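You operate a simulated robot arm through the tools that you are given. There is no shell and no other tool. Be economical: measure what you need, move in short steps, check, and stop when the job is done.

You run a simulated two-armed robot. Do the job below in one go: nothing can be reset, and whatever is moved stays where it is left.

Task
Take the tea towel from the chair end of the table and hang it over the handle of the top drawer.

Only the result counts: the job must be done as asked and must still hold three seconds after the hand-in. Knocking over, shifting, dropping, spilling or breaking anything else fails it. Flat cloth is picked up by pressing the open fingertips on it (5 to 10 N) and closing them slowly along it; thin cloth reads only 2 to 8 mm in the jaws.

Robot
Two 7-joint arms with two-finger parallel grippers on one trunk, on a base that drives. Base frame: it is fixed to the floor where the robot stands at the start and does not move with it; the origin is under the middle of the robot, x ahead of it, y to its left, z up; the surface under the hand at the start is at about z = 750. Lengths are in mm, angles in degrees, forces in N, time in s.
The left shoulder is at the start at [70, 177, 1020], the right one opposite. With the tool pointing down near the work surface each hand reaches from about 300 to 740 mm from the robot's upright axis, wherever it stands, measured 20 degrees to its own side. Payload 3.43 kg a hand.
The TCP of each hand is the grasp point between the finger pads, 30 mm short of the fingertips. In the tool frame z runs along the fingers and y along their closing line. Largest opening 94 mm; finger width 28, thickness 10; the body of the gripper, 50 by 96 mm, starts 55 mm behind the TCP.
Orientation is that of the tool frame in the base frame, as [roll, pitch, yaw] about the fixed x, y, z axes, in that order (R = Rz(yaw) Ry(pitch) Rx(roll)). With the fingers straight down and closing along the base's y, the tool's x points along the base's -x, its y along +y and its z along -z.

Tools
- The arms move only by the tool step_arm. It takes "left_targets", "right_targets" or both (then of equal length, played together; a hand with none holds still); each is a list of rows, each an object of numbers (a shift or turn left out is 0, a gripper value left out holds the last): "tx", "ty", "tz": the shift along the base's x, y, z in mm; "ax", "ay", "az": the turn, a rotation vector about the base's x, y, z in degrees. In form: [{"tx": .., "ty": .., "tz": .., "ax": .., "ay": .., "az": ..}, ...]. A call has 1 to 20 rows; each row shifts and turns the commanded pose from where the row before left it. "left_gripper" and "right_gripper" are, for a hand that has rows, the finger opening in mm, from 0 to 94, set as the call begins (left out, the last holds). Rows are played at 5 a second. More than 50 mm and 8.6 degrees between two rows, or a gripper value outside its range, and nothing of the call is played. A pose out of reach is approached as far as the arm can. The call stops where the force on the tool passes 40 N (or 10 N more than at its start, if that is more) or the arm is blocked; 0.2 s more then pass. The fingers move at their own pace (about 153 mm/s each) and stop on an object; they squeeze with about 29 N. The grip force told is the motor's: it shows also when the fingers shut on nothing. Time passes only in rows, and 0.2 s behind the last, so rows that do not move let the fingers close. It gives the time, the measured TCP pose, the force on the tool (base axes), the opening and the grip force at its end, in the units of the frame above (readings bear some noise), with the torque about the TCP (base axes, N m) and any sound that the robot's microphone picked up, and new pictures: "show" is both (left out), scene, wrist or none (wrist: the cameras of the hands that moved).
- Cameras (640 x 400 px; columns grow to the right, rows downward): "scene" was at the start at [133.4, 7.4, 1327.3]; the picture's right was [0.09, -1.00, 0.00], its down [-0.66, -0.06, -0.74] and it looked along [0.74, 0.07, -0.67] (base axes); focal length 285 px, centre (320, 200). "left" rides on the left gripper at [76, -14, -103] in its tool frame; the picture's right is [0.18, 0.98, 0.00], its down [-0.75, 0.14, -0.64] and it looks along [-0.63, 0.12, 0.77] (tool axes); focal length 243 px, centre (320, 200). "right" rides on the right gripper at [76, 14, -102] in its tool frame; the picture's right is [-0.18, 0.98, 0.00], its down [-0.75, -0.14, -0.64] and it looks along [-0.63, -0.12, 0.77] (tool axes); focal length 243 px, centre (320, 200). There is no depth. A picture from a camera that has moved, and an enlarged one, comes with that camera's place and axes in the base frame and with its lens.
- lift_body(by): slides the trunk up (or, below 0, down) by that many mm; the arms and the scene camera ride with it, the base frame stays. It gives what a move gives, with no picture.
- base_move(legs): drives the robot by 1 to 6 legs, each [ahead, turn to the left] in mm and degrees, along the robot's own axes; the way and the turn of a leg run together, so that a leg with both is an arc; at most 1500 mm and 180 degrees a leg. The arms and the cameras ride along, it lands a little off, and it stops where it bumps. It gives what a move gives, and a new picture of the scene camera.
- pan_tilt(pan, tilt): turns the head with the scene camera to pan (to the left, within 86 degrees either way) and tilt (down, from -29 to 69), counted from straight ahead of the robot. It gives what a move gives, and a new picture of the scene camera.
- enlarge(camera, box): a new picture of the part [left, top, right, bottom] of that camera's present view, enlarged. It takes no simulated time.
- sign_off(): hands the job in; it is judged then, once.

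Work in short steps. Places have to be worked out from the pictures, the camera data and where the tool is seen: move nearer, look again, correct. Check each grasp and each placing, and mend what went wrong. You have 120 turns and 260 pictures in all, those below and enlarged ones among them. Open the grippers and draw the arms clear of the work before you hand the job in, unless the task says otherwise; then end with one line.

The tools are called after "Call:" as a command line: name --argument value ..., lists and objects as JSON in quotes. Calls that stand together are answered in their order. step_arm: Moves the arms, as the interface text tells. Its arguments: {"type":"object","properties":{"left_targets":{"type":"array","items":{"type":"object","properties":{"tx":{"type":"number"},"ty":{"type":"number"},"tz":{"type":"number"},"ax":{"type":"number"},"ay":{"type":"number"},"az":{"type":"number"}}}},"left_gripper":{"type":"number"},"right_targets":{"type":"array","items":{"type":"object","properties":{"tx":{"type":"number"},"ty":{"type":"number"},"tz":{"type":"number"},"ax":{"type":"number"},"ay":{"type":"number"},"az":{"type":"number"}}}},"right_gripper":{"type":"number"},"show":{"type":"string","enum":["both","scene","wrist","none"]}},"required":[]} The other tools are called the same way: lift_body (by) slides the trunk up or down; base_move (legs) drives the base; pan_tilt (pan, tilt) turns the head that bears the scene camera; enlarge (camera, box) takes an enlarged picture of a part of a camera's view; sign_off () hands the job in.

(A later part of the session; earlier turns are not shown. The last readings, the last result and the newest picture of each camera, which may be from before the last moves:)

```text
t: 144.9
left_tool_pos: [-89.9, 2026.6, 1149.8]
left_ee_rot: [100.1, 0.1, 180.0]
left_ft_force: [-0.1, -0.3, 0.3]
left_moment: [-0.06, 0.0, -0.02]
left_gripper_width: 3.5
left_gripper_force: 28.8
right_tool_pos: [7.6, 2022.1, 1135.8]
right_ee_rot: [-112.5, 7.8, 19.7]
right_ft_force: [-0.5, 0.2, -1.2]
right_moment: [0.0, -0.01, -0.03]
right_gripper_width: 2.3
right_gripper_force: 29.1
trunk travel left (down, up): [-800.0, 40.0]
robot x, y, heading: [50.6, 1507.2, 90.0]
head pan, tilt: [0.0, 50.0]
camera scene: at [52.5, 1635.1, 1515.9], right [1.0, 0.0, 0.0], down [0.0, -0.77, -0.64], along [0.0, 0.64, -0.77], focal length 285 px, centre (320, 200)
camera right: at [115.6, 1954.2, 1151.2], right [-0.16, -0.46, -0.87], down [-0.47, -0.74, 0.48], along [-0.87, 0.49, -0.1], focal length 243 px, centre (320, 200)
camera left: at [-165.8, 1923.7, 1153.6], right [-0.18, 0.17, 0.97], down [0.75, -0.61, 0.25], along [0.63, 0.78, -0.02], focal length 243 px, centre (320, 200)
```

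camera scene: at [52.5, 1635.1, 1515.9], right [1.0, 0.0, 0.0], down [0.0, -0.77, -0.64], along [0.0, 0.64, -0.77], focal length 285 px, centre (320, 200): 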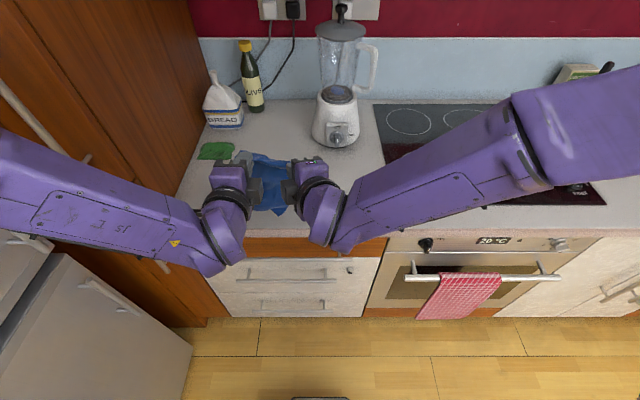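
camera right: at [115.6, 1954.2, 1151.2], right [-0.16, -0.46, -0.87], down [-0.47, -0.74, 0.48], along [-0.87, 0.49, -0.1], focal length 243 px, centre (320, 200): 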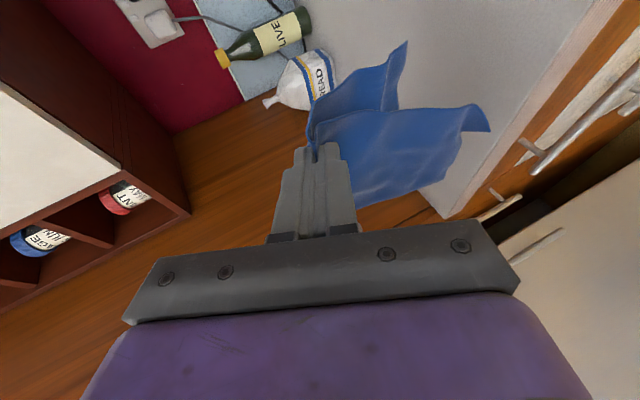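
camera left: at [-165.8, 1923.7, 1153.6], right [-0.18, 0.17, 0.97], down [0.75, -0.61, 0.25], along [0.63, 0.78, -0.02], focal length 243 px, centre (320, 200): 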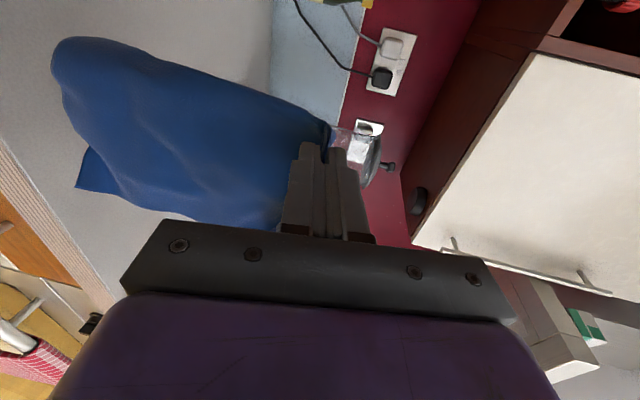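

Now the drape is ideal: a short margin hangs on the drawer side (~80 mm) and the main part on my side, like an inverted V. I plan to lower it straight over the bar using the trunk; first I check the left elbow's clearance.

Call:
pan_tilt --pan 50 --tilt 45

```text
t: 146.0
left_tool_pos: [-90.2, 2026.2, 1151.3]
left_ee_rot: [100.1, -0.1, 180.0]
left_ft_force: [0.2, -0.2, -0.2]
left_moment: [-0.01, -0.01, 0.01]
left_gripper_width: 3.5
left_gripper_force: 28.4
right_tool_pos: [6.0, 2021.4, 1136.3]
right_ee_rot: [-112.4, 7.7, 19.6]
right_ft_force: [-0.6, -0.7, 0.7]
right_moment: [0.0, 0.0, -0.02]
right_gripper_width: 2.0
right_gripper_force: 28.7
trunk travel left (down, up): [-800.0, 40.0]
robot x, y, heading: [56.6, 1506.1, 90.1]
head pan, tilt: [50.0, 45.0]
camera scene: at [-9.8, 1610.5, 1522.7], right [0.64, 0.77, 0.0], down [0.54, -0.45, -0.71], along [-0.54, 0.45, -0.71], focal length 285 px, centre (320, 200)
```

scene: 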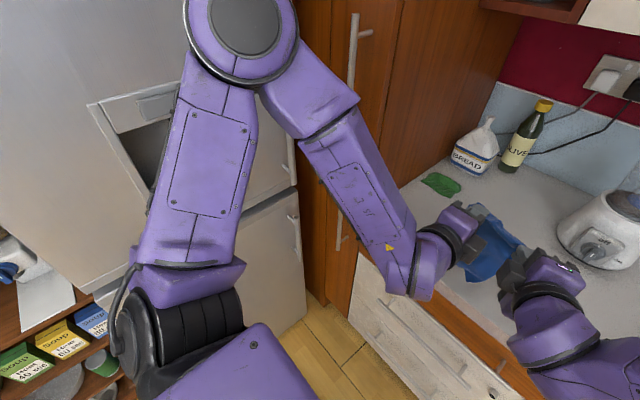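

Elbow is at about x −435 at worst, the fridge at −550: clear. I set y to ≈1997 and level the hands, then lower the trunk 160 mm and look.

Call:
step_arm --left_targets '[{"ty": -15}, {"ty": -14}, {}]' --right_targets '[{"ty": -13, "tz": 6}, {"ty": -12, "tz": 6}, {}]' --show "none"

Call:
lift_body --by -160

Call:
pan_tilt --pan 0 --tilt 50

Call:
enlarge --camera "right" --box '[200, 0, 640, 275]'

Call:
enlarge --camera "left" --box '[0, 0, 400, 250]'

```text
t: 146.8
left_tool_pos: [-91.4, 1998.4, 1149.5]
left_ee_rot: [100.3, 0.0, -179.9]
left_ft_force: [1.6, -0.1, 0.4]
left_moment: [0.01, -0.02, -0.05]
left_gripper_width: 3.4
left_gripper_force: 28.5
right_tool_pos: [7.1, 1997.3, 1147.0]
right_ee_rot: [-112.7, 7.8, 19.6]
right_ft_force: [-0.5, 0.8, 0.1]
right_moment: [-0.01, 0.03, 0.03]
right_gripper_width: 2.2
right_gripper_force: 28.7
trunk travel left (down, up): [-800.0, 40.0]
robot x, y, heading: [51.0, 1506.9, 89.9]
head pan, tilt: [50.0, 45.0]
```

```text
t: 148.7
left_tool_pos: [-91.4, 1997.3, 989.7]
left_ee_rot: [100.0, 0.0, 179.9]
left_ft_force: [-0.1, 0.3, 0.3]
left_moment: [-0.03, 0.01, -0.04]
left_gripper_width: 3.3
left_gripper_force: 28.7
right_tool_pos: [8.1, 1996.0, 986.8]
right_ee_rot: [-112.5, 7.7, 19.6]
right_ft_force: [0.9, 0.6, 0.0]
right_moment: [0.0, 0.01, 0.07]
right_gripper_width: 2.0
right_gripper_force: 29.3
trunk travel left (down, up): [-640.0, 200.0]
robot x, y, heading: [53.6, 1508.1, 90.2]
head pan, tilt: [50.0, 45.0]
```

```text
t: 149.8
left_tool_pos: [-91.7, 1998.8, 989.9]
left_ee_rot: [100.0, 0.0, 180.0]
left_ft_force: [0.1, 0.3, -0.1]
left_moment: [-0.01, 0.0, 0.03]
left_gripper_width: 3.2
left_gripper_force: 28.9
right_tool_pos: [7.9, 1996.3, 986.7]
right_ee_rot: [-112.4, 7.8, 19.6]
right_ft_force: [-0.5, -0.1, -0.1]
right_moment: [-0.01, -0.01, 0.0]
right_gripper_width: 2.0
right_gripper_force: 28.7
trunk travel left (down, up): [-640.0, 200.0]
robot x, y, heading: [56.3, 1508.7, 90.1]
head pan, tilt: [0.0, 50.0]
camera scene: at [52.3, 1635.3, 1355.8], right [1.0, 0.0, 0.0], down [0.0, -0.77, -0.64], along [0.0, 0.64, -0.77], focal length 285 px, centre (320, 200)
```

scene: 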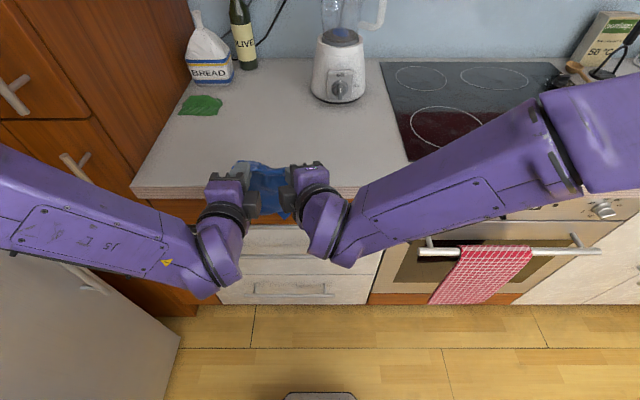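

```text
1.45 times, centred on (420, 138) of right
camera zoom: at [115.7, 1928.8, 1002.9], right [-0.16, -0.46, -0.87], down [-0.47, -0.74, 0.48], along [-0.87, 0.49, -0.1], focal length 353 px, centre (174, 291)
```

zoom: 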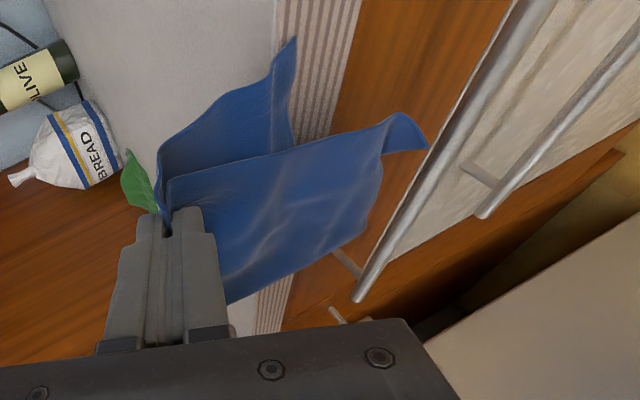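

```text
1.60 times, centred on (200, 125) of left
camera zoom: at [-166.0, 1894.7, 993.5], right [-0.18, 0.17, 0.97], down [0.75, -0.61, 0.25], along [0.63, 0.78, -0.02], focal length 388 px, centre (512, 320)
```

zoom: 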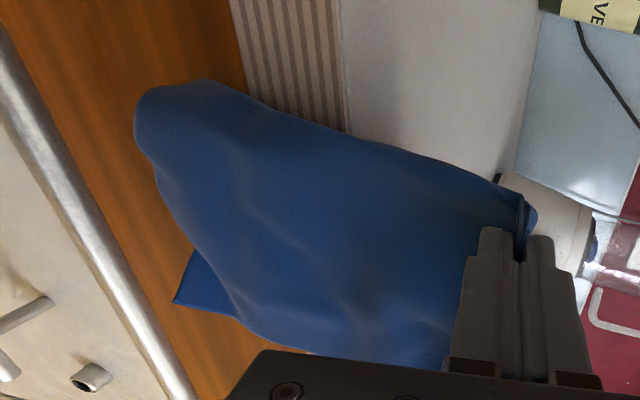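

Both cameras triangulate the main's lowest corner at [-31, 2013, 836] and the margin's corner near [35, 2045, 895]; bar at y≈2018, z≈800. I shift 8 mm toward me so the bar falls between them, then lower 45 mm.

Call:
step_arm --left_targets '[{"ty": -8}, {}, {}]' --right_targets '[{"ty": -8}, {}, {}]' --show "none"

Call:
lift_body --by -45

Call:
enlarge --camera "right" --box '[200, 0, 640, 275]'

Call:
enlarge --camera "left" --box '[0, 0, 400, 250]'

```text
t: 150.7
left_tool_pos: [-89.4, 1992.5, 989.2]
left_ee_rot: [100.0, 0.1, 180.0]
left_ft_force: [-0.6, -0.1, -0.9]
left_moment: [-0.03, -0.02, 0.0]
left_gripper_width: 3.5
left_gripper_force: 29.1
left hand out of reach, approached as far as the arm can: row 1
right_tool_pos: [7.0, 1987.9, 987.6]
right_ee_rot: [-112.5, 7.8, 19.6]
right_ft_force: [0.2, -0.2, 1.1]
right_moment: [0.02, 0.0, -0.01]
right_gripper_width: 2.0
right_gripper_force: 28.9
trunk travel left (down, up): [-640.0, 200.0]
robot x, y, heading: [50.6, 1505.8, 90.2]
head pan, tilt: [0.0, 50.0]
```

```text
t: 151.5
left_tool_pos: [-88.8, 1993.4, 944.3]
left_ee_rot: [100.1, 0.0, -180.0]
left_ft_force: [0.1, 0.8, -0.8]
left_moment: [0.0, 0.01, -0.04]
left_gripper_width: 3.3
left_gripper_force: 29.2
right_tool_pos: [6.9, 1988.8, 942.1]
right_ee_rot: [-112.5, 7.9, 19.7]
right_ft_force: [0.5, 0.3, 0.1]
right_moment: [-0.04, 0.02, 0.01]
right_gripper_width: 2.1
right_gripper_force: 28.6
trunk travel left (down, up): [-595.0, 245.0]
robot x, y, heading: [51.3, 1509.5, 90.2]
head pan, tilt: [0.0, 50.0]
```

```text
1.45 times, centred on (420, 138) of right
camera zoom: at [115.8, 1920.5, 958.1], right [-0.16, -0.46, -0.87], down [-0.47, -0.74, 0.47], along [-0.87, 0.49, -0.1], focal length 353 px, centre (174, 291)
```

zoom: 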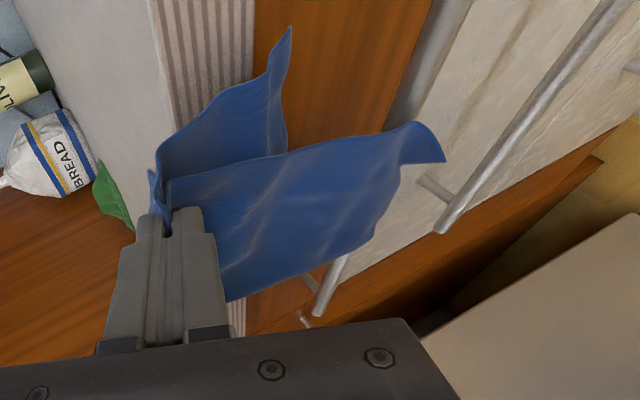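

```text
1.60 times, centred on (200, 125) of left
camera zoom: at [-164.1, 1890.0, 948.1], right [-0.18, 0.17, 0.97], down [0.75, -0.61, 0.25], along [0.63, 0.78, -0.02], focal length 388 px, centre (512, 320)
```

zoom: 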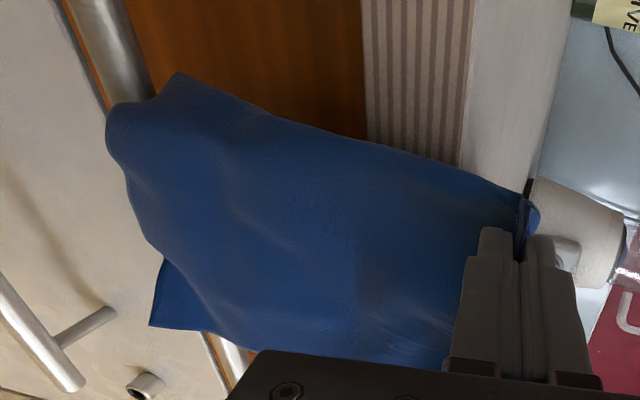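

The main part is now in front of the bar and the margin still behind. I lower another 40 mm.

Call:
lift_body --by -40

Call:
enlarge --camera "right" --box '[200, 0, 640, 275]'

Call:
enlarge --camera "left" --box '[0, 0, 400, 250]'

```text
t: 152.4
left_tool_pos: [-89.4, 1994.3, 904.5]
left_ee_rot: [100.1, 0.0, 180.0]
left_ft_force: [-0.5, -0.7, 0.6]
left_moment: [-0.05, 0.01, 0.02]
left_gripper_width: 3.5
left_gripper_force: 28.8
right_tool_pos: [7.2, 1987.7, 901.9]
right_ee_rot: [-112.4, 7.9, 19.6]
right_ft_force: [-0.5, 0.7, 0.6]
right_moment: [-0.01, 0.0, 0.0]
right_gripper_width: 2.1
right_gripper_force: 28.6
trunk travel left (down, up): [-555.0, 285.0]
robot x, y, heading: [54.3, 1508.8, 89.9]
head pan, tilt: [0.0, 50.0]
```

```text
1.45 times, centred on (420, 138) of right
camera zoom: at [115.8, 1920.5, 918.1], right [-0.16, -0.46, -0.87], down [-0.47, -0.74, 0.47], along [-0.87, 0.49, -0.1], focal length 353 px, centre (174, 291)
```

zoom: 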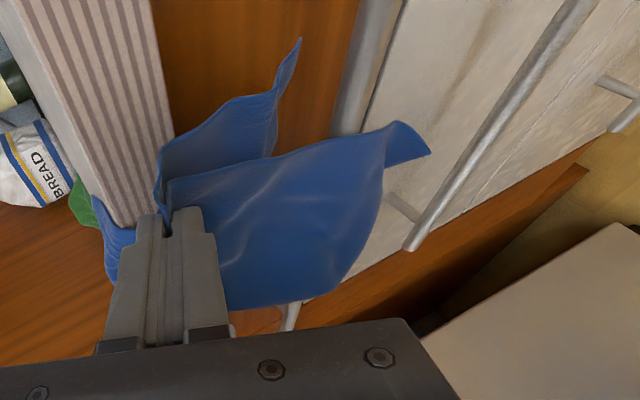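

```text
1.60 times, centred on (200, 125) of left
camera zoom: at [-164.1, 1890.0, 908.1], right [-0.18, 0.17, 0.97], down [0.75, -0.61, 0.25], along [0.63, 0.78, -0.02], focal length 388 px, centre (512, 320)
```

zoom: 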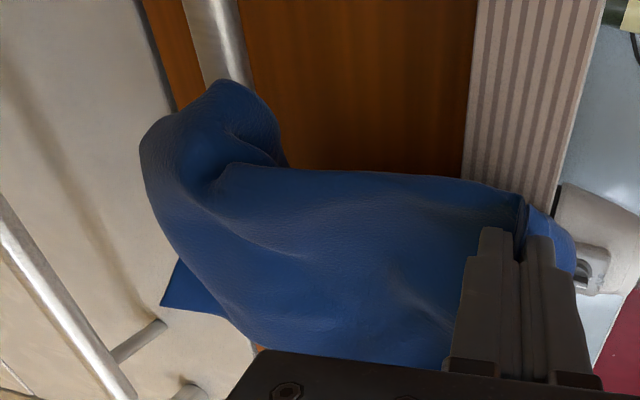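

Right side is perfect, but on the left the margin lies up on the counter edge. I raise 100 mm, tilt the left hand 16° more downward and pull it 8 mm back, then look again.

Call:
lift_body --by 100

Call:
step_arm --left_targets '[{"ax": -8}, {"ax": -8}, {"ty": -8}, {}, {}, {}]' --show "none"

Call:
enlarge --camera "right" --box '[200, 0, 640, 275]'

Call:
enlarge --camera "left" --box '[0, 0, 480, 300]'

Call:
enlarge --camera "scene" --box '[180, 120, 372, 240]'

```text
t: 153.7
left_tool_pos: [-89.1, 1994.2, 1003.7]
left_ee_rot: [100.1, -0.1, 180.0]
left_ft_force: [-0.1, -0.5, 0.2]
left_moment: [-0.04, -0.03, 0.0]
left_gripper_width: 3.5
left_gripper_force: 29.0
right_tool_pos: [7.4, 1988.5, 1001.6]
right_ee_rot: [-112.5, 7.8, 19.6]
right_ft_force: [0.8, -0.2, 0.8]
right_moment: [-0.03, 0.03, 0.0]
right_gripper_width: 1.9
right_gripper_force: 28.6
trunk travel left (down, up): [-655.0, 185.0]
robot x, y, heading: [51.7, 1509.5, 89.9]
head pan, tilt: [0.0, 50.0]
```

```text
t: 155.1
left_tool_pos: [-88.4, 1985.7, 1004.2]
left_ee_rot: [116.0, 0.0, -180.0]
left_ft_force: [0.1, 0.5, -0.9]
left_moment: [0.06, 0.02, -0.04]
left_gripper_width: 3.4
left_gripper_force: 28.8
right_tool_pos: [7.4, 1988.6, 1002.7]
right_ee_rot: [-112.6, 7.8, 19.5]
right_ft_force: [0.2, -0.1, 0.5]
right_moment: [0.01, -0.03, -0.01]
right_gripper_width: 2.0
right_gripper_force: 29.3
trunk travel left (down, up): [-655.0, 185.0]
robot x, y, heading: [52.3, 1505.4, 90.0]
head pan, tilt: [0.0, 50.0]
```

```text
1.45 times, centred on (420, 138) of right
camera zoom: at [115.7, 1920.7, 1018.0], right [-0.16, -0.46, -0.87], down [-0.47, -0.74, 0.48], along [-0.87, 0.49, -0.1], focal length 353 px, centre (174, 291)
```

zoom: 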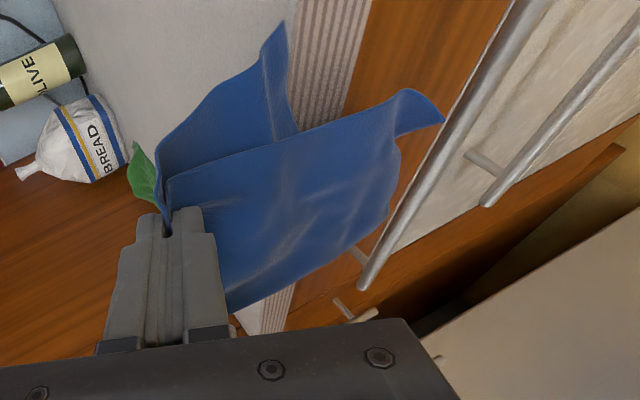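

```text
1.33 times, centred on (240, 150) of left
camera zoom: at [-164.0, 1887.2, 1036.2], right [-0.18, 0.43, 0.88], down [0.75, -0.51, 0.41], along [0.63, 0.74, -0.23], focal length 324 px, centre (427, 267)
```

zoom: 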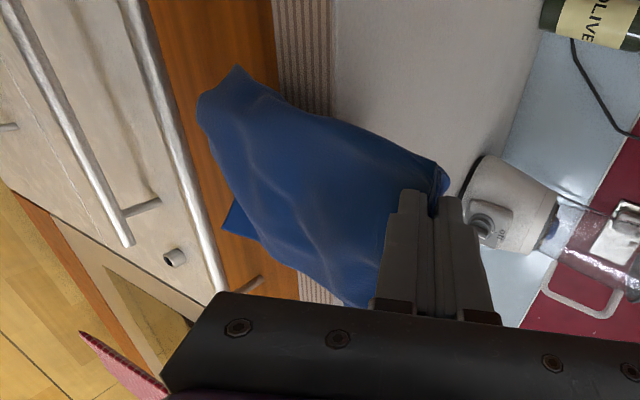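

```text
3.33 times, centred on (276, 180) of scene
camera zoom: at [52.4, 1635.2, 1370.8], right [1.0, 0.0, 0.0], down [0.0, -0.77, -0.64], along [0.0, 0.64, -0.77], focal length 951 px, centre (467, 267)
```

zoom: 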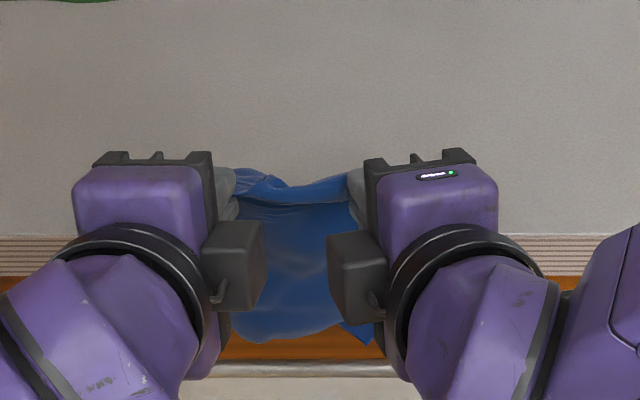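

I lower again by 60 mm and check whether the left margin clears the counter.

Call:
lift_body --by -60

Call:
enlarge --camera "right" --box '[160, 0, 600, 275]'

Call:
enlarge --camera "left" --box '[0, 0, 480, 300]'

Call:
enlarge --camera "scene" --box '[180, 120, 372, 240]'

```text
t: 156.1
left_tool_pos: [-90.1, 1985.5, 944.8]
left_ee_rot: [116.1, 0.0, -180.0]
left_ft_force: [-0.3, 0.4, 0.1]
left_moment: [0.02, 0.0, 0.03]
left_gripper_width: 3.2
left_gripper_force: 29.4
right_tool_pos: [7.4, 1987.3, 942.4]
right_ee_rot: [-112.3, 7.8, 19.7]
right_ft_force: [-0.2, 0.2, -0.3]
right_moment: [0.0, 0.03, -0.02]
right_gripper_width: 2.3
right_gripper_force: 28.9
trunk travel left (down, up): [-595.0, 245.0]
robot x, y, heading: [52.4, 1508.9, 90.0]
head pan, tilt: [0.0, 50.0]
```

```text
1.45 times, centred on (380, 138) of right
camera zoom: at [115.7, 1920.6, 958.1], right [-0.16, -0.46, -0.87], down [-0.47, -0.74, 0.47], along [-0.87, 0.49, -0.1], focal length 353 px, centre (233, 291)
```

zoom: 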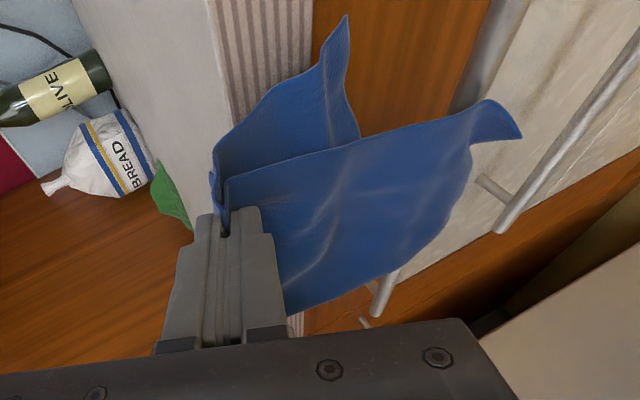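

```text
1.33 times, centred on (240, 150) of left
camera zoom: at [-163.9, 1887.1, 976.2], right [-0.18, 0.43, 0.88], down [0.75, -0.51, 0.41], along [0.63, 0.74, -0.23], focal length 324 px, centre (427, 267)
```

zoom: 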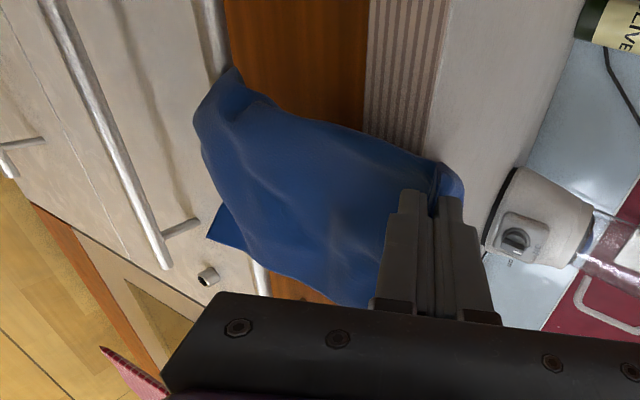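

```text
3.33 times, centred on (276, 180) of scene
camera zoom: at [52.5, 1635.1, 1310.9], right [1.0, 0.0, 0.0], down [0.0, -0.77, -0.64], along [0.0, 0.64, -0.77], focal length 951 px, centre (467, 267)
```

zoom: 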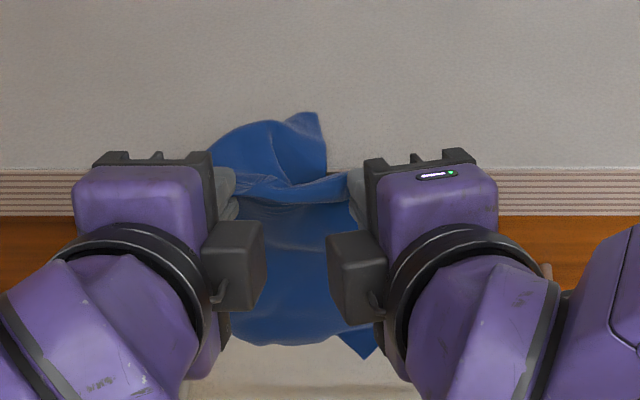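

From above, the left and middle of the margin lie on the counter. I raise 110 mm, tilt the left hand 14° further down and draw it back 16 mm.

Call:
lift_body --by 110

Call:
step_arm --left_targets '[{"ax": -7, "ty": -8}, {"ax": -7, "ty": -8}, {}, {}, {}]' --right_targets '[{"ty": -3}, {"ty": -3}, {}, {}, {}]' --show "none"

Call:
lift_body --by -70

Call:
enlarge --camera "right" --box '[160, 0, 600, 275]'

Call:
enlarge --camera "scene" --box '[180, 120, 372, 240]'

```text
t: 157.5
left_tool_pos: [-89.4, 1985.2, 1054.6]
left_ee_rot: [116.1, 0.1, -180.0]
left_ft_force: [-0.3, 1.0, 0.9]
left_moment: [0.0, 0.0, 0.0]
left_gripper_width: 3.3
left_gripper_force: 29.1
right_tool_pos: [6.9, 1988.7, 1052.2]
right_ee_rot: [-112.5, 7.7, 19.6]
right_ft_force: [0.1, 0.0, 0.5]
right_moment: [0.01, 0.02, -0.01]
right_gripper_width: 2.2
right_gripper_force: 28.9
trunk travel left (down, up): [-705.0, 135.0]
robot x, y, heading: [54.8, 1506.3, 90.5]
head pan, tilt: [0.0, 50.0]
```

```text
t: 158.7
left_tool_pos: [-90.1, 1969.4, 1054.7]
left_ee_rot: [130.1, 0.0, 180.0]
left_ft_force: [-0.2, 0.2, 0.4]
left_moment: [0.03, 0.0, 0.0]
left_gripper_width: 3.3
left_gripper_force: 29.1
right_tool_pos: [7.6, 1982.6, 1052.9]
right_ee_rot: [-112.5, 7.7, 19.6]
right_ft_force: [0.4, -0.2, 0.1]
right_moment: [0.0, 0.04, 0.0]
right_gripper_width: 2.4
right_gripper_force: 28.6
trunk travel left (down, up): [-705.0, 135.0]
robot x, y, heading: [52.9, 1505.3, 90.1]
head pan, tilt: [0.0, 50.0]
```

```text
t: 159.8
left_tool_pos: [-88.4, 1970.1, 985.8]
left_ee_rot: [130.1, 0.0, -180.0]
left_ft_force: [0.5, -0.4, 0.3]
left_moment: [0.01, 0.04, -0.01]
left_gripper_width: 3.3
left_gripper_force: 29.0
right_tool_pos: [8.3, 1984.0, 982.5]
right_ee_rot: [-112.5, 7.8, 19.6]
right_ft_force: [0.0, 0.1, 0.2]
right_moment: [-0.01, 0.02, 0.02]
right_gripper_width: 1.9
right_gripper_force: 29.5
trunk travel left (down, up): [-635.0, 205.0]
robot x, y, heading: [51.0, 1504.4, 90.2]
head pan, tilt: [0.0, 50.0]
```

```text
1.45 times, centred on (380, 138) of right
camera zoom: at [116.0, 1914.7, 998.1], right [-0.16, -0.46, -0.87], down [-0.47, -0.74, 0.48], along [-0.87, 0.49, -0.1], focal length 353 px, centre (233, 291)
```

zoom: 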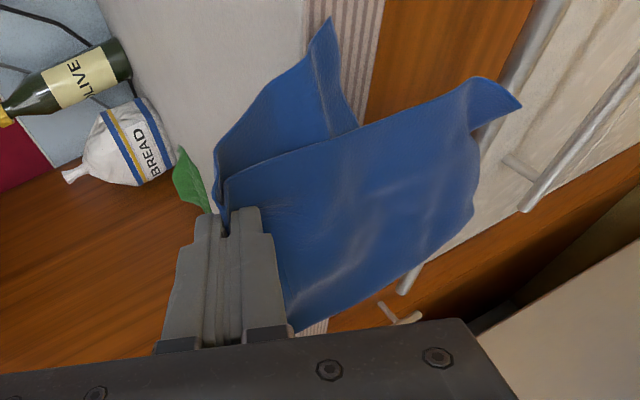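

```text
3.33 times, centred on (276, 180) of scene
camera zoom: at [52.4, 1635.1, 1350.9], right [1.0, 0.0, 0.0], down [0.0, -0.77, -0.64], along [0.0, 0.64, -0.77], focal length 951 px, centre (467, 267)
```

zoom: 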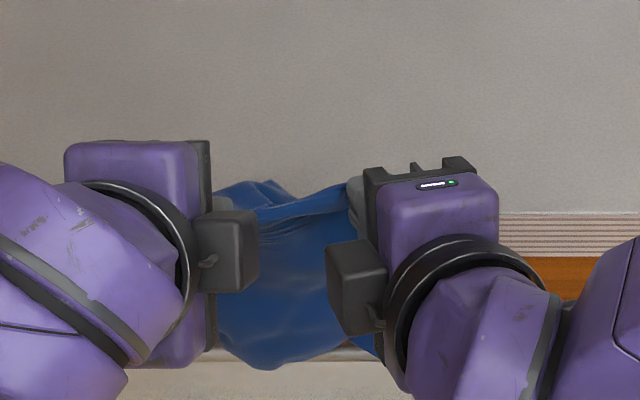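

Looks cleaner. I lower 40 mm and check from above.

Call:
lift_body --by -40

Call:
enlarge --camera "right" --box '[160, 0, 600, 275]'

Call:
enlarge --camera "scene" --box '[180, 120, 372, 240]'

Call:
enlarge --camera "left" --box '[0, 0, 480, 300]'

```text
t: 160.6
left_tool_pos: [-88.9, 1968.5, 945.6]
left_ee_rot: [130.1, 0.1, -180.0]
left_ft_force: [1.2, -0.1, 0.1]
left_moment: [0.04, 0.01, 0.01]
left_gripper_width: 3.0
left_gripper_force: 28.8
right_tool_pos: [7.0, 1982.1, 942.2]
right_ee_rot: [-112.5, 7.8, 19.6]
right_ft_force: [-0.5, -1.1, -0.2]
right_moment: [0.0, 0.03, 0.0]
right_gripper_width: 2.2
right_gripper_force: 29.0
trunk travel left (down, up): [-595.0, 245.0]
robot x, y, heading: [51.7, 1510.1, 89.9]
head pan, tilt: [0.0, 50.0]
```

```text
1.45 times, centred on (380, 138) of right
camera zoom: at [116.0, 1914.5, 958.1], right [-0.16, -0.46, -0.87], down [-0.47, -0.74, 0.47], along [-0.87, 0.49, -0.1], focal length 353 px, centre (233, 291)
```

zoom: 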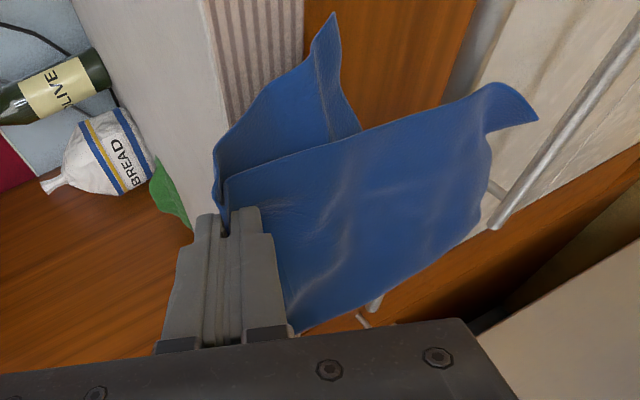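

```text
3.33 times, centred on (276, 180) of scene
camera zoom: at [52.5, 1635.0, 1310.9], right [1.0, 0.0, 0.0], down [0.0, -0.77, -0.64], along [0.0, 0.64, -0.77], focal length 951 px, centre (467, 267)
```

zoom: 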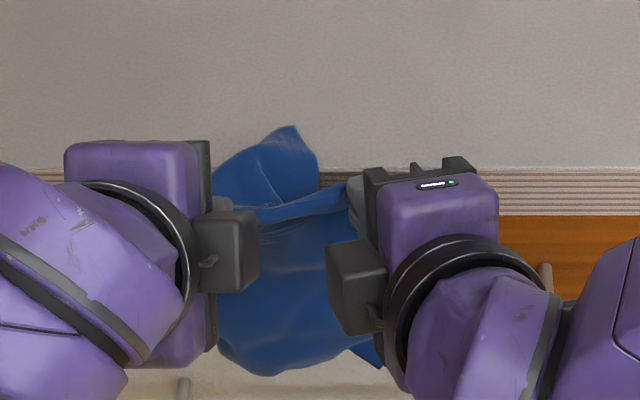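

```text
1.33 times, centred on (240, 150) of left
camera zoom: at [-163.7, 1882.0, 999.6], right [-0.18, 0.63, 0.75], down [0.75, -0.4, 0.52], along [0.63, 0.66, -0.4], focal length 324 px, centre (427, 267)
```

zoom: 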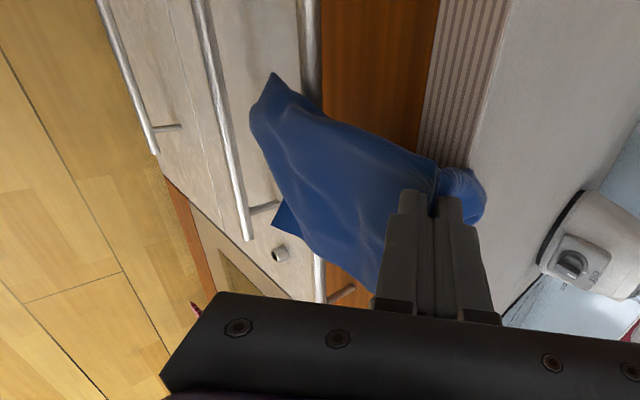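

The left margin still catches. I raise 110 mm again, come 28 mm further back with both hands, and descend in front of the counter edge; I'll move forward only once below it.

Call:
lift_body --by 110

Call:
step_arm --left_targets '[{"ty": -14}, {"ty": -14}, {}, {}, {}]' --right_targets '[{"ty": -14}, {"ty": -14}, {}, {}, {}]' --show "none"

Call:
lift_body --by -100

Call:
enlarge --camera "right" --box '[160, 0, 600, 275]'

Call:
enlarge --camera "scene" --box '[180, 120, 372, 240]'

```text
t: 162.0
left_tool_pos: [-89.7, 1969.7, 1056.0]
left_ee_rot: [130.1, 0.1, -179.9]
left_ft_force: [0.4, 0.4, 0.4]
left_moment: [0.05, 0.02, -0.01]
left_gripper_width: 3.4
left_gripper_force: 29.2
right_tool_pos: [7.1, 1982.5, 1052.5]
right_ee_rot: [-112.5, 7.8, 19.6]
right_ft_force: [0.3, 0.1, -0.8]
right_moment: [-0.02, 0.03, -0.04]
right_gripper_width: 2.1
right_gripper_force: 29.2
trunk travel left (down, up): [-705.0, 135.0]
robot x, y, heading: [55.1, 1511.3, 90.3]
head pan, tilt: [0.0, 50.0]
```

```text
t: 163.2
left_tool_pos: [-87.4, 1946.2, 1057.2]
left_ee_rot: [130.2, -0.1, 180.0]
left_ft_force: [-0.4, 0.9, -0.4]
left_moment: [0.02, 0.01, -0.02]
left_gripper_width: 3.1
left_gripper_force: 29.0
left hand out of reach, approached as far as the arm can: row 2
right_tool_pos: [7.2, 1955.0, 1052.3]
right_ee_rot: [-112.5, 7.8, 19.6]
right_ft_force: [0.2, -0.3, 0.3]
right_moment: [-0.01, 0.04, -0.01]
right_gripper_width: 2.3
right_gripper_force: 29.4
trunk travel left (down, up): [-705.0, 135.0]
robot x, y, heading: [57.3, 1507.9, 90.1]
head pan, tilt: [0.0, 50.0]
```

```text
t: 164.6
left_tool_pos: [-87.0, 1947.3, 957.1]
left_ee_rot: [130.1, 0.0, -179.9]
left_ft_force: [-0.6, 0.6, 1.0]
left_moment: [0.04, -0.02, -0.05]
left_gripper_width: 3.3
left_gripper_force: 29.2
right_tool_pos: [7.7, 1954.4, 952.8]
right_ee_rot: [-112.5, 7.7, 19.6]
right_ft_force: [0.1, 0.5, 1.5]
right_moment: [0.0, 0.0, 0.01]
right_gripper_width: 2.3
right_gripper_force: 28.9
trunk travel left (down, up): [-605.0, 235.0]
robot x, y, heading: [47.0, 1506.9, 89.9]
head pan, tilt: [0.0, 50.0]
```

```text
1.45 times, centred on (380, 138) of right
camera zoom: at [116.2, 1886.2, 968.5], right [-0.16, -0.46, -0.87], down [-0.47, -0.74, 0.47], along [-0.87, 0.49, -0.1], focal length 353 px, centre (233, 291)
```

zoom: 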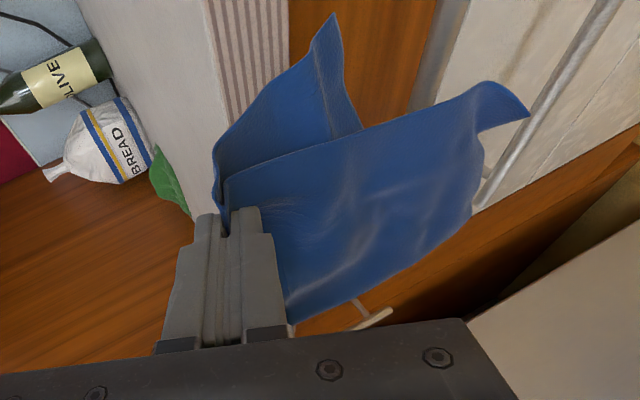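

```text
3.33 times, centred on (276, 180) of scene
camera zoom: at [52.4, 1635.0, 1320.9], right [1.0, 0.0, 0.0], down [0.0, -0.77, -0.64], along [0.0, 0.64, -0.77], focal length 951 px, centre (467, 267)
```

zoom: 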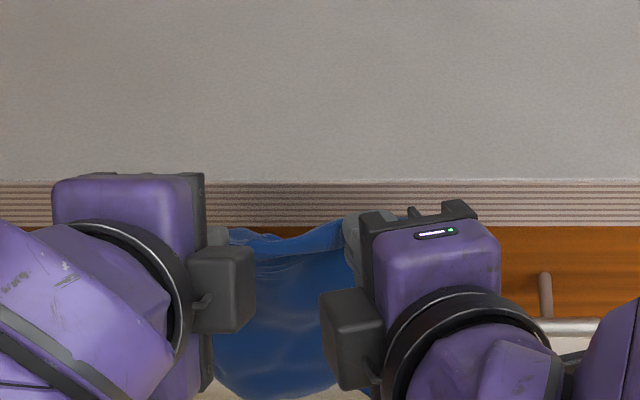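

Now the margin hangs free in front of the edge. I lower 30 mm, then move forward 30 mm under the counter level.

Call:
lift_body --by -30

Call:
step_arm --left_targets '[{"ty": 10}, {"ty": 10}, {"ty": 10}, {}, {}]' --right_targets '[{"ty": 10}, {"ty": 10}, {"ty": 10}, {}, {}]' --show "none"

Call:
enlarge --camera "right" --box '[160, 0, 600, 275]'

Call:
enlarge --camera "scene" --box '[180, 120, 372, 240]'

Call:
enlarge --camera "left" --box '[0, 0, 480, 300]'

```text
t: 165.3
left_tool_pos: [-88.0, 1948.1, 925.8]
left_ee_rot: [130.2, 0.0, 180.0]
left_ft_force: [0.0, 0.2, -0.3]
left_moment: [0.03, 0.0, 0.0]
left_gripper_width: 3.6
left_gripper_force: 28.8
right_tool_pos: [8.6, 1954.1, 922.7]
right_ee_rot: [-112.5, 7.7, 19.6]
right_ft_force: [1.3, 0.8, 0.3]
right_moment: [-0.02, -0.03, 0.01]
right_gripper_width: 2.1
right_gripper_force: 29.3
trunk travel left (down, up): [-575.0, 265.0]
robot x, y, heading: [54.7, 1507.8, 90.2]
head pan, tilt: [0.0, 50.0]
```

```text
t: 166.5
left_tool_pos: [-87.0, 1975.7, 927.9]
left_ee_rot: [130.3, 0.0, -180.0]
left_ft_force: [-0.2, -0.1, 0.3]
left_moment: [-0.01, 0.02, -0.03]
left_gripper_width: 3.4
left_gripper_force: 29.1
right_tool_pos: [7.2, 1983.7, 921.8]
right_ee_rot: [-112.5, 7.9, 19.6]
right_ft_force: [0.4, -0.3, -0.1]
right_moment: [-0.05, 0.03, 0.02]
right_gripper_width: 2.5
right_gripper_force: 29.1
trunk travel left (down, up): [-575.0, 265.0]
robot x, y, heading: [52.4, 1507.5, 90.2]
head pan, tilt: [0.0, 50.0]
```

```text
1.45 times, centred on (380, 138) of right
camera zoom: at [116.3, 1916.3, 938.2], right [-0.16, -0.46, -0.87], down [-0.47, -0.74, 0.48], along [-0.87, 0.49, -0.1], focal length 353 px, centre (233, 291)
```

zoom: 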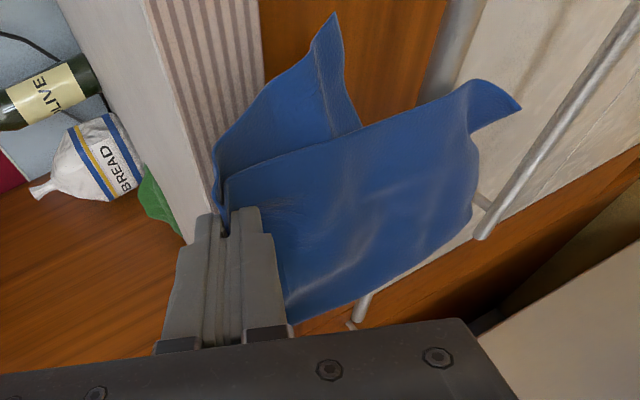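

```text
3.33 times, centred on (276, 180) of scene
camera zoom: at [52.5, 1635.5, 1290.8], right [1.0, 0.0, 0.0], down [0.0, -0.77, -0.64], along [0.0, 0.64, -0.77], focal length 951 px, centre (467, 267)
```

zoom: 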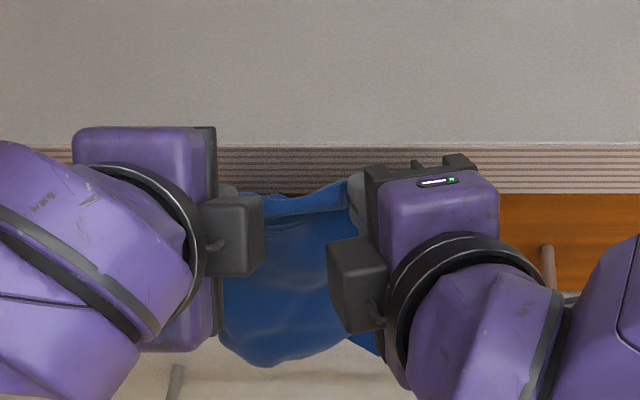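

```text
1.33 times, centred on (240, 150) of left
camera zoom: at [-161.7, 1889.5, 981.3], right [-0.18, 0.63, 0.75], down [0.75, -0.4, 0.52], along [0.63, 0.66, -0.4], focal length 324 px, centre (427, 267)
```

zoom: 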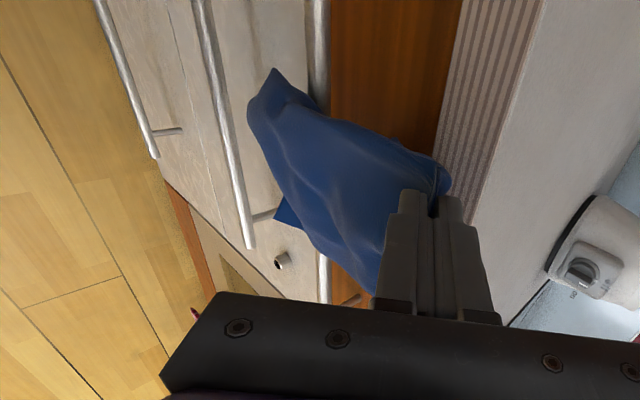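

Everything is below the edge now, and the margin is above and behind the bar. I lower 45 mm.

Call:
lift_body --by -45

Call:
enlarge --camera "right" --box '[160, 0, 600, 275]'

Call:
enlarge --camera "scene" --box '[180, 120, 372, 240]'

Call:
enlarge --camera "left" --box '[0, 0, 480, 300]'

```text
t: 167.4
left_tool_pos: [-86.6, 1976.3, 882.4]
left_ee_rot: [130.2, 0.1, 180.0]
left_ft_force: [0.7, -0.4, -0.2]
left_moment: [0.07, 0.0, -0.01]
left_gripper_width: 3.3
left_gripper_force: 28.9
right_tool_pos: [7.9, 1983.7, 878.4]
right_ee_rot: [-112.5, 7.8, 19.6]
right_ft_force: [0.1, 0.2, 0.0]
right_moment: [-0.04, -0.02, 0.01]
right_gripper_width: 2.2
right_gripper_force: 29.0
trunk travel left (down, up): [-530.0, 310.0]
robot x, y, heading: [54.4, 1510.1, 90.2]
head pan, tilt: [0.0, 50.0]
```

```text
1.45 times, centred on (380, 138) of right
camera zoom: at [116.2, 1915.9, 893.4], right [-0.16, -0.46, -0.87], down [-0.47, -0.74, 0.47], along [-0.87, 0.49, -0.1], focal length 353 px, centre (233, 291)
```

zoom: 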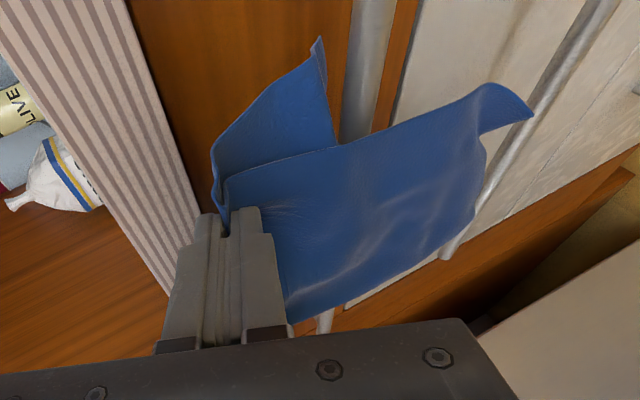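

```text
3.33 times, centred on (276, 180) of scene
camera zoom: at [52.5, 1635.0, 1245.9], right [1.0, 0.0, 0.0], down [0.0, -0.77, -0.64], along [0.0, 0.64, -0.77], focal length 951 px, centre (467, 267)
```

zoom: 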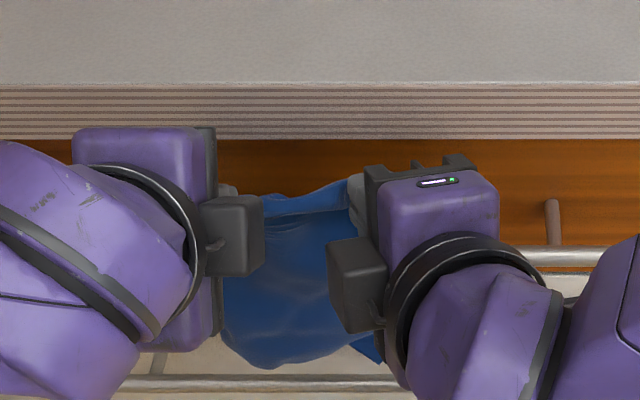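

```text
1.33 times, centred on (240, 150) of left
camera zoom: at [-161.7, 1889.2, 936.5], right [-0.18, 0.63, 0.75], down [0.75, -0.4, 0.52], along [0.63, 0.66, -0.4], focal length 324 px, centre (427, 267)
```

zoom: 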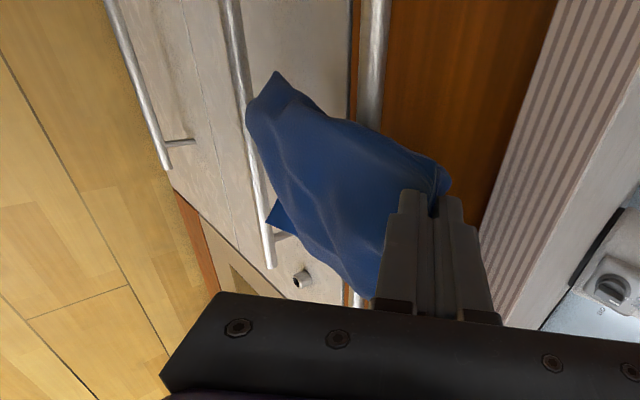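

The margin is about to go behind the bar. I move 15 mm forward to bring the fold over the bar, then lower 25 mm.

Call:
step_arm --left_targets '[{"ty": 10}, {"ty": 10}, {}, {}]' --right_targets '[{"ty": 7}, {"ty": 8}, {}, {}]' --show "none"

Call:
lift_body --by -25

Call:
enlarge --camera "right" --box '[160, 0, 600, 275]'

Call:
enlarge --camera "left" --box '[0, 0, 480, 300]'

Call:
enlarge --camera "scene" --box '[180, 120, 372, 240]'

```text
t: 168.4
left_tool_pos: [-87.4, 1997.2, 879.9]
left_ee_rot: [130.1, 0.0, -179.9]
left_ft_force: [0.0, 0.3, -0.2]
left_moment: [0.04, 0.01, 0.01]
left_gripper_width: 3.3
left_gripper_force: 28.2
right_tool_pos: [8.5, 1998.1, 878.9]
right_ee_rot: [-112.6, 7.8, 19.6]
right_ft_force: [0.6, 0.8, -0.3]
right_moment: [-0.02, 0.02, 0.01]
right_gripper_width: 2.2
right_gripper_force: 28.8
trunk travel left (down, up): [-530.0, 310.0]
robot x, y, heading: [54.1, 1505.7, 90.2]
head pan, tilt: [0.0, 50.0]
```

```text
t: 169.1
left_tool_pos: [-86.5, 1995.5, 856.6]
left_ee_rot: [130.2, -0.1, -179.9]
left_ft_force: [0.1, 0.3, 0.2]
left_moment: [0.06, -0.03, -0.03]
left_gripper_width: 3.4
left_gripper_force: 29.2
right_tool_pos: [8.0, 1998.7, 852.3]
right_ee_rot: [-112.5, 7.9, 19.6]
right_ft_force: [-0.7, -0.3, 0.2]
right_moment: [0.01, 0.0, 0.0]
right_gripper_width: 2.1
right_gripper_force: 28.9
trunk travel left (down, up): [-505.0, 335.0]
robot x, y, heading: [54.2, 1505.9, 90.3]
head pan, tilt: [0.0, 50.0]
```

```text
1.45 times, centred on (380, 138) of right
camera zoom: at [116.3, 1930.8, 868.8], right [-0.16, -0.46, -0.87], down [-0.47, -0.74, 0.47], along [-0.87, 0.49, -0.1], focal length 353 px, centre (233, 291)
```

zoom: 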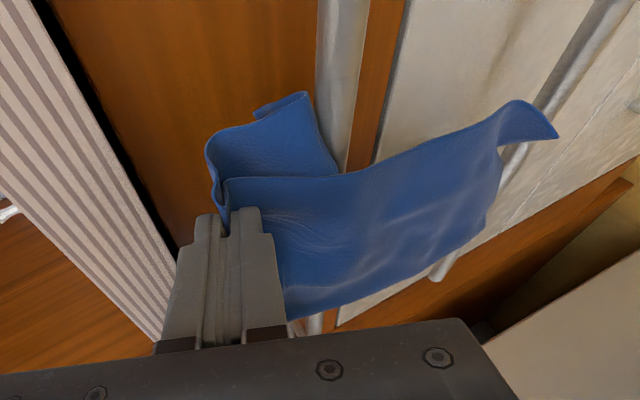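

```text
1.33 times, centred on (240, 150) of left
camera zoom: at [-161.9, 1909.0, 911.3], right [-0.18, 0.63, 0.75], down [0.75, -0.4, 0.52], along [0.63, 0.66, -0.4], focal length 324 px, centre (427, 267)
```

zoom: 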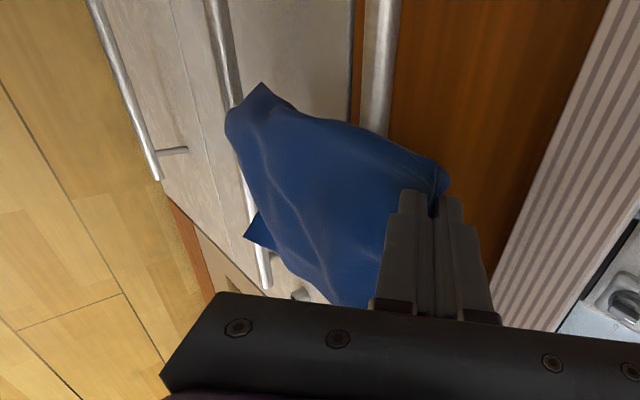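

```text
3.33 times, centred on (276, 180) of scene
camera zoom: at [52.5, 1634.8, 1220.9], right [1.0, 0.0, 0.0], down [0.0, -0.77, -0.64], along [0.0, 0.64, -0.77], focal length 951 px, centre (467, 267)
```

zoom: 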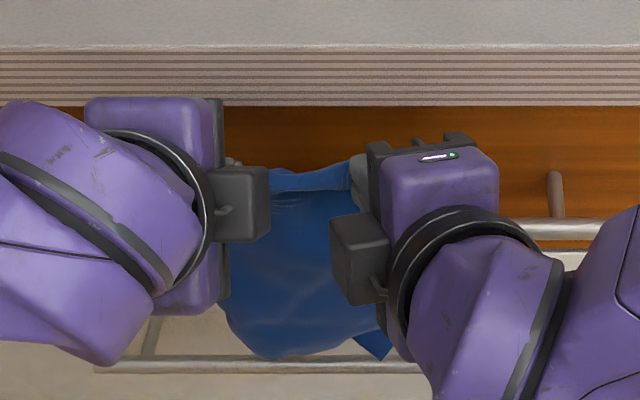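

Call:
enlarge --camera "right" --box '[290, 40, 450, 140]'

```text
4.00 times, centred on (370, 90) of right
camera zoom: at [116.3, 1930.8, 868.8], right [-0.16, -0.46, -0.87], down [-0.47, -0.74, 0.47], along [-0.87, 0.49, -0.1], focal length 970 px, centre (120, 640)
```

zoom: 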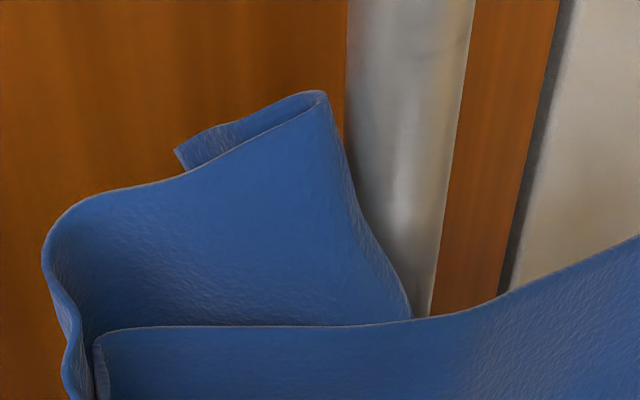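

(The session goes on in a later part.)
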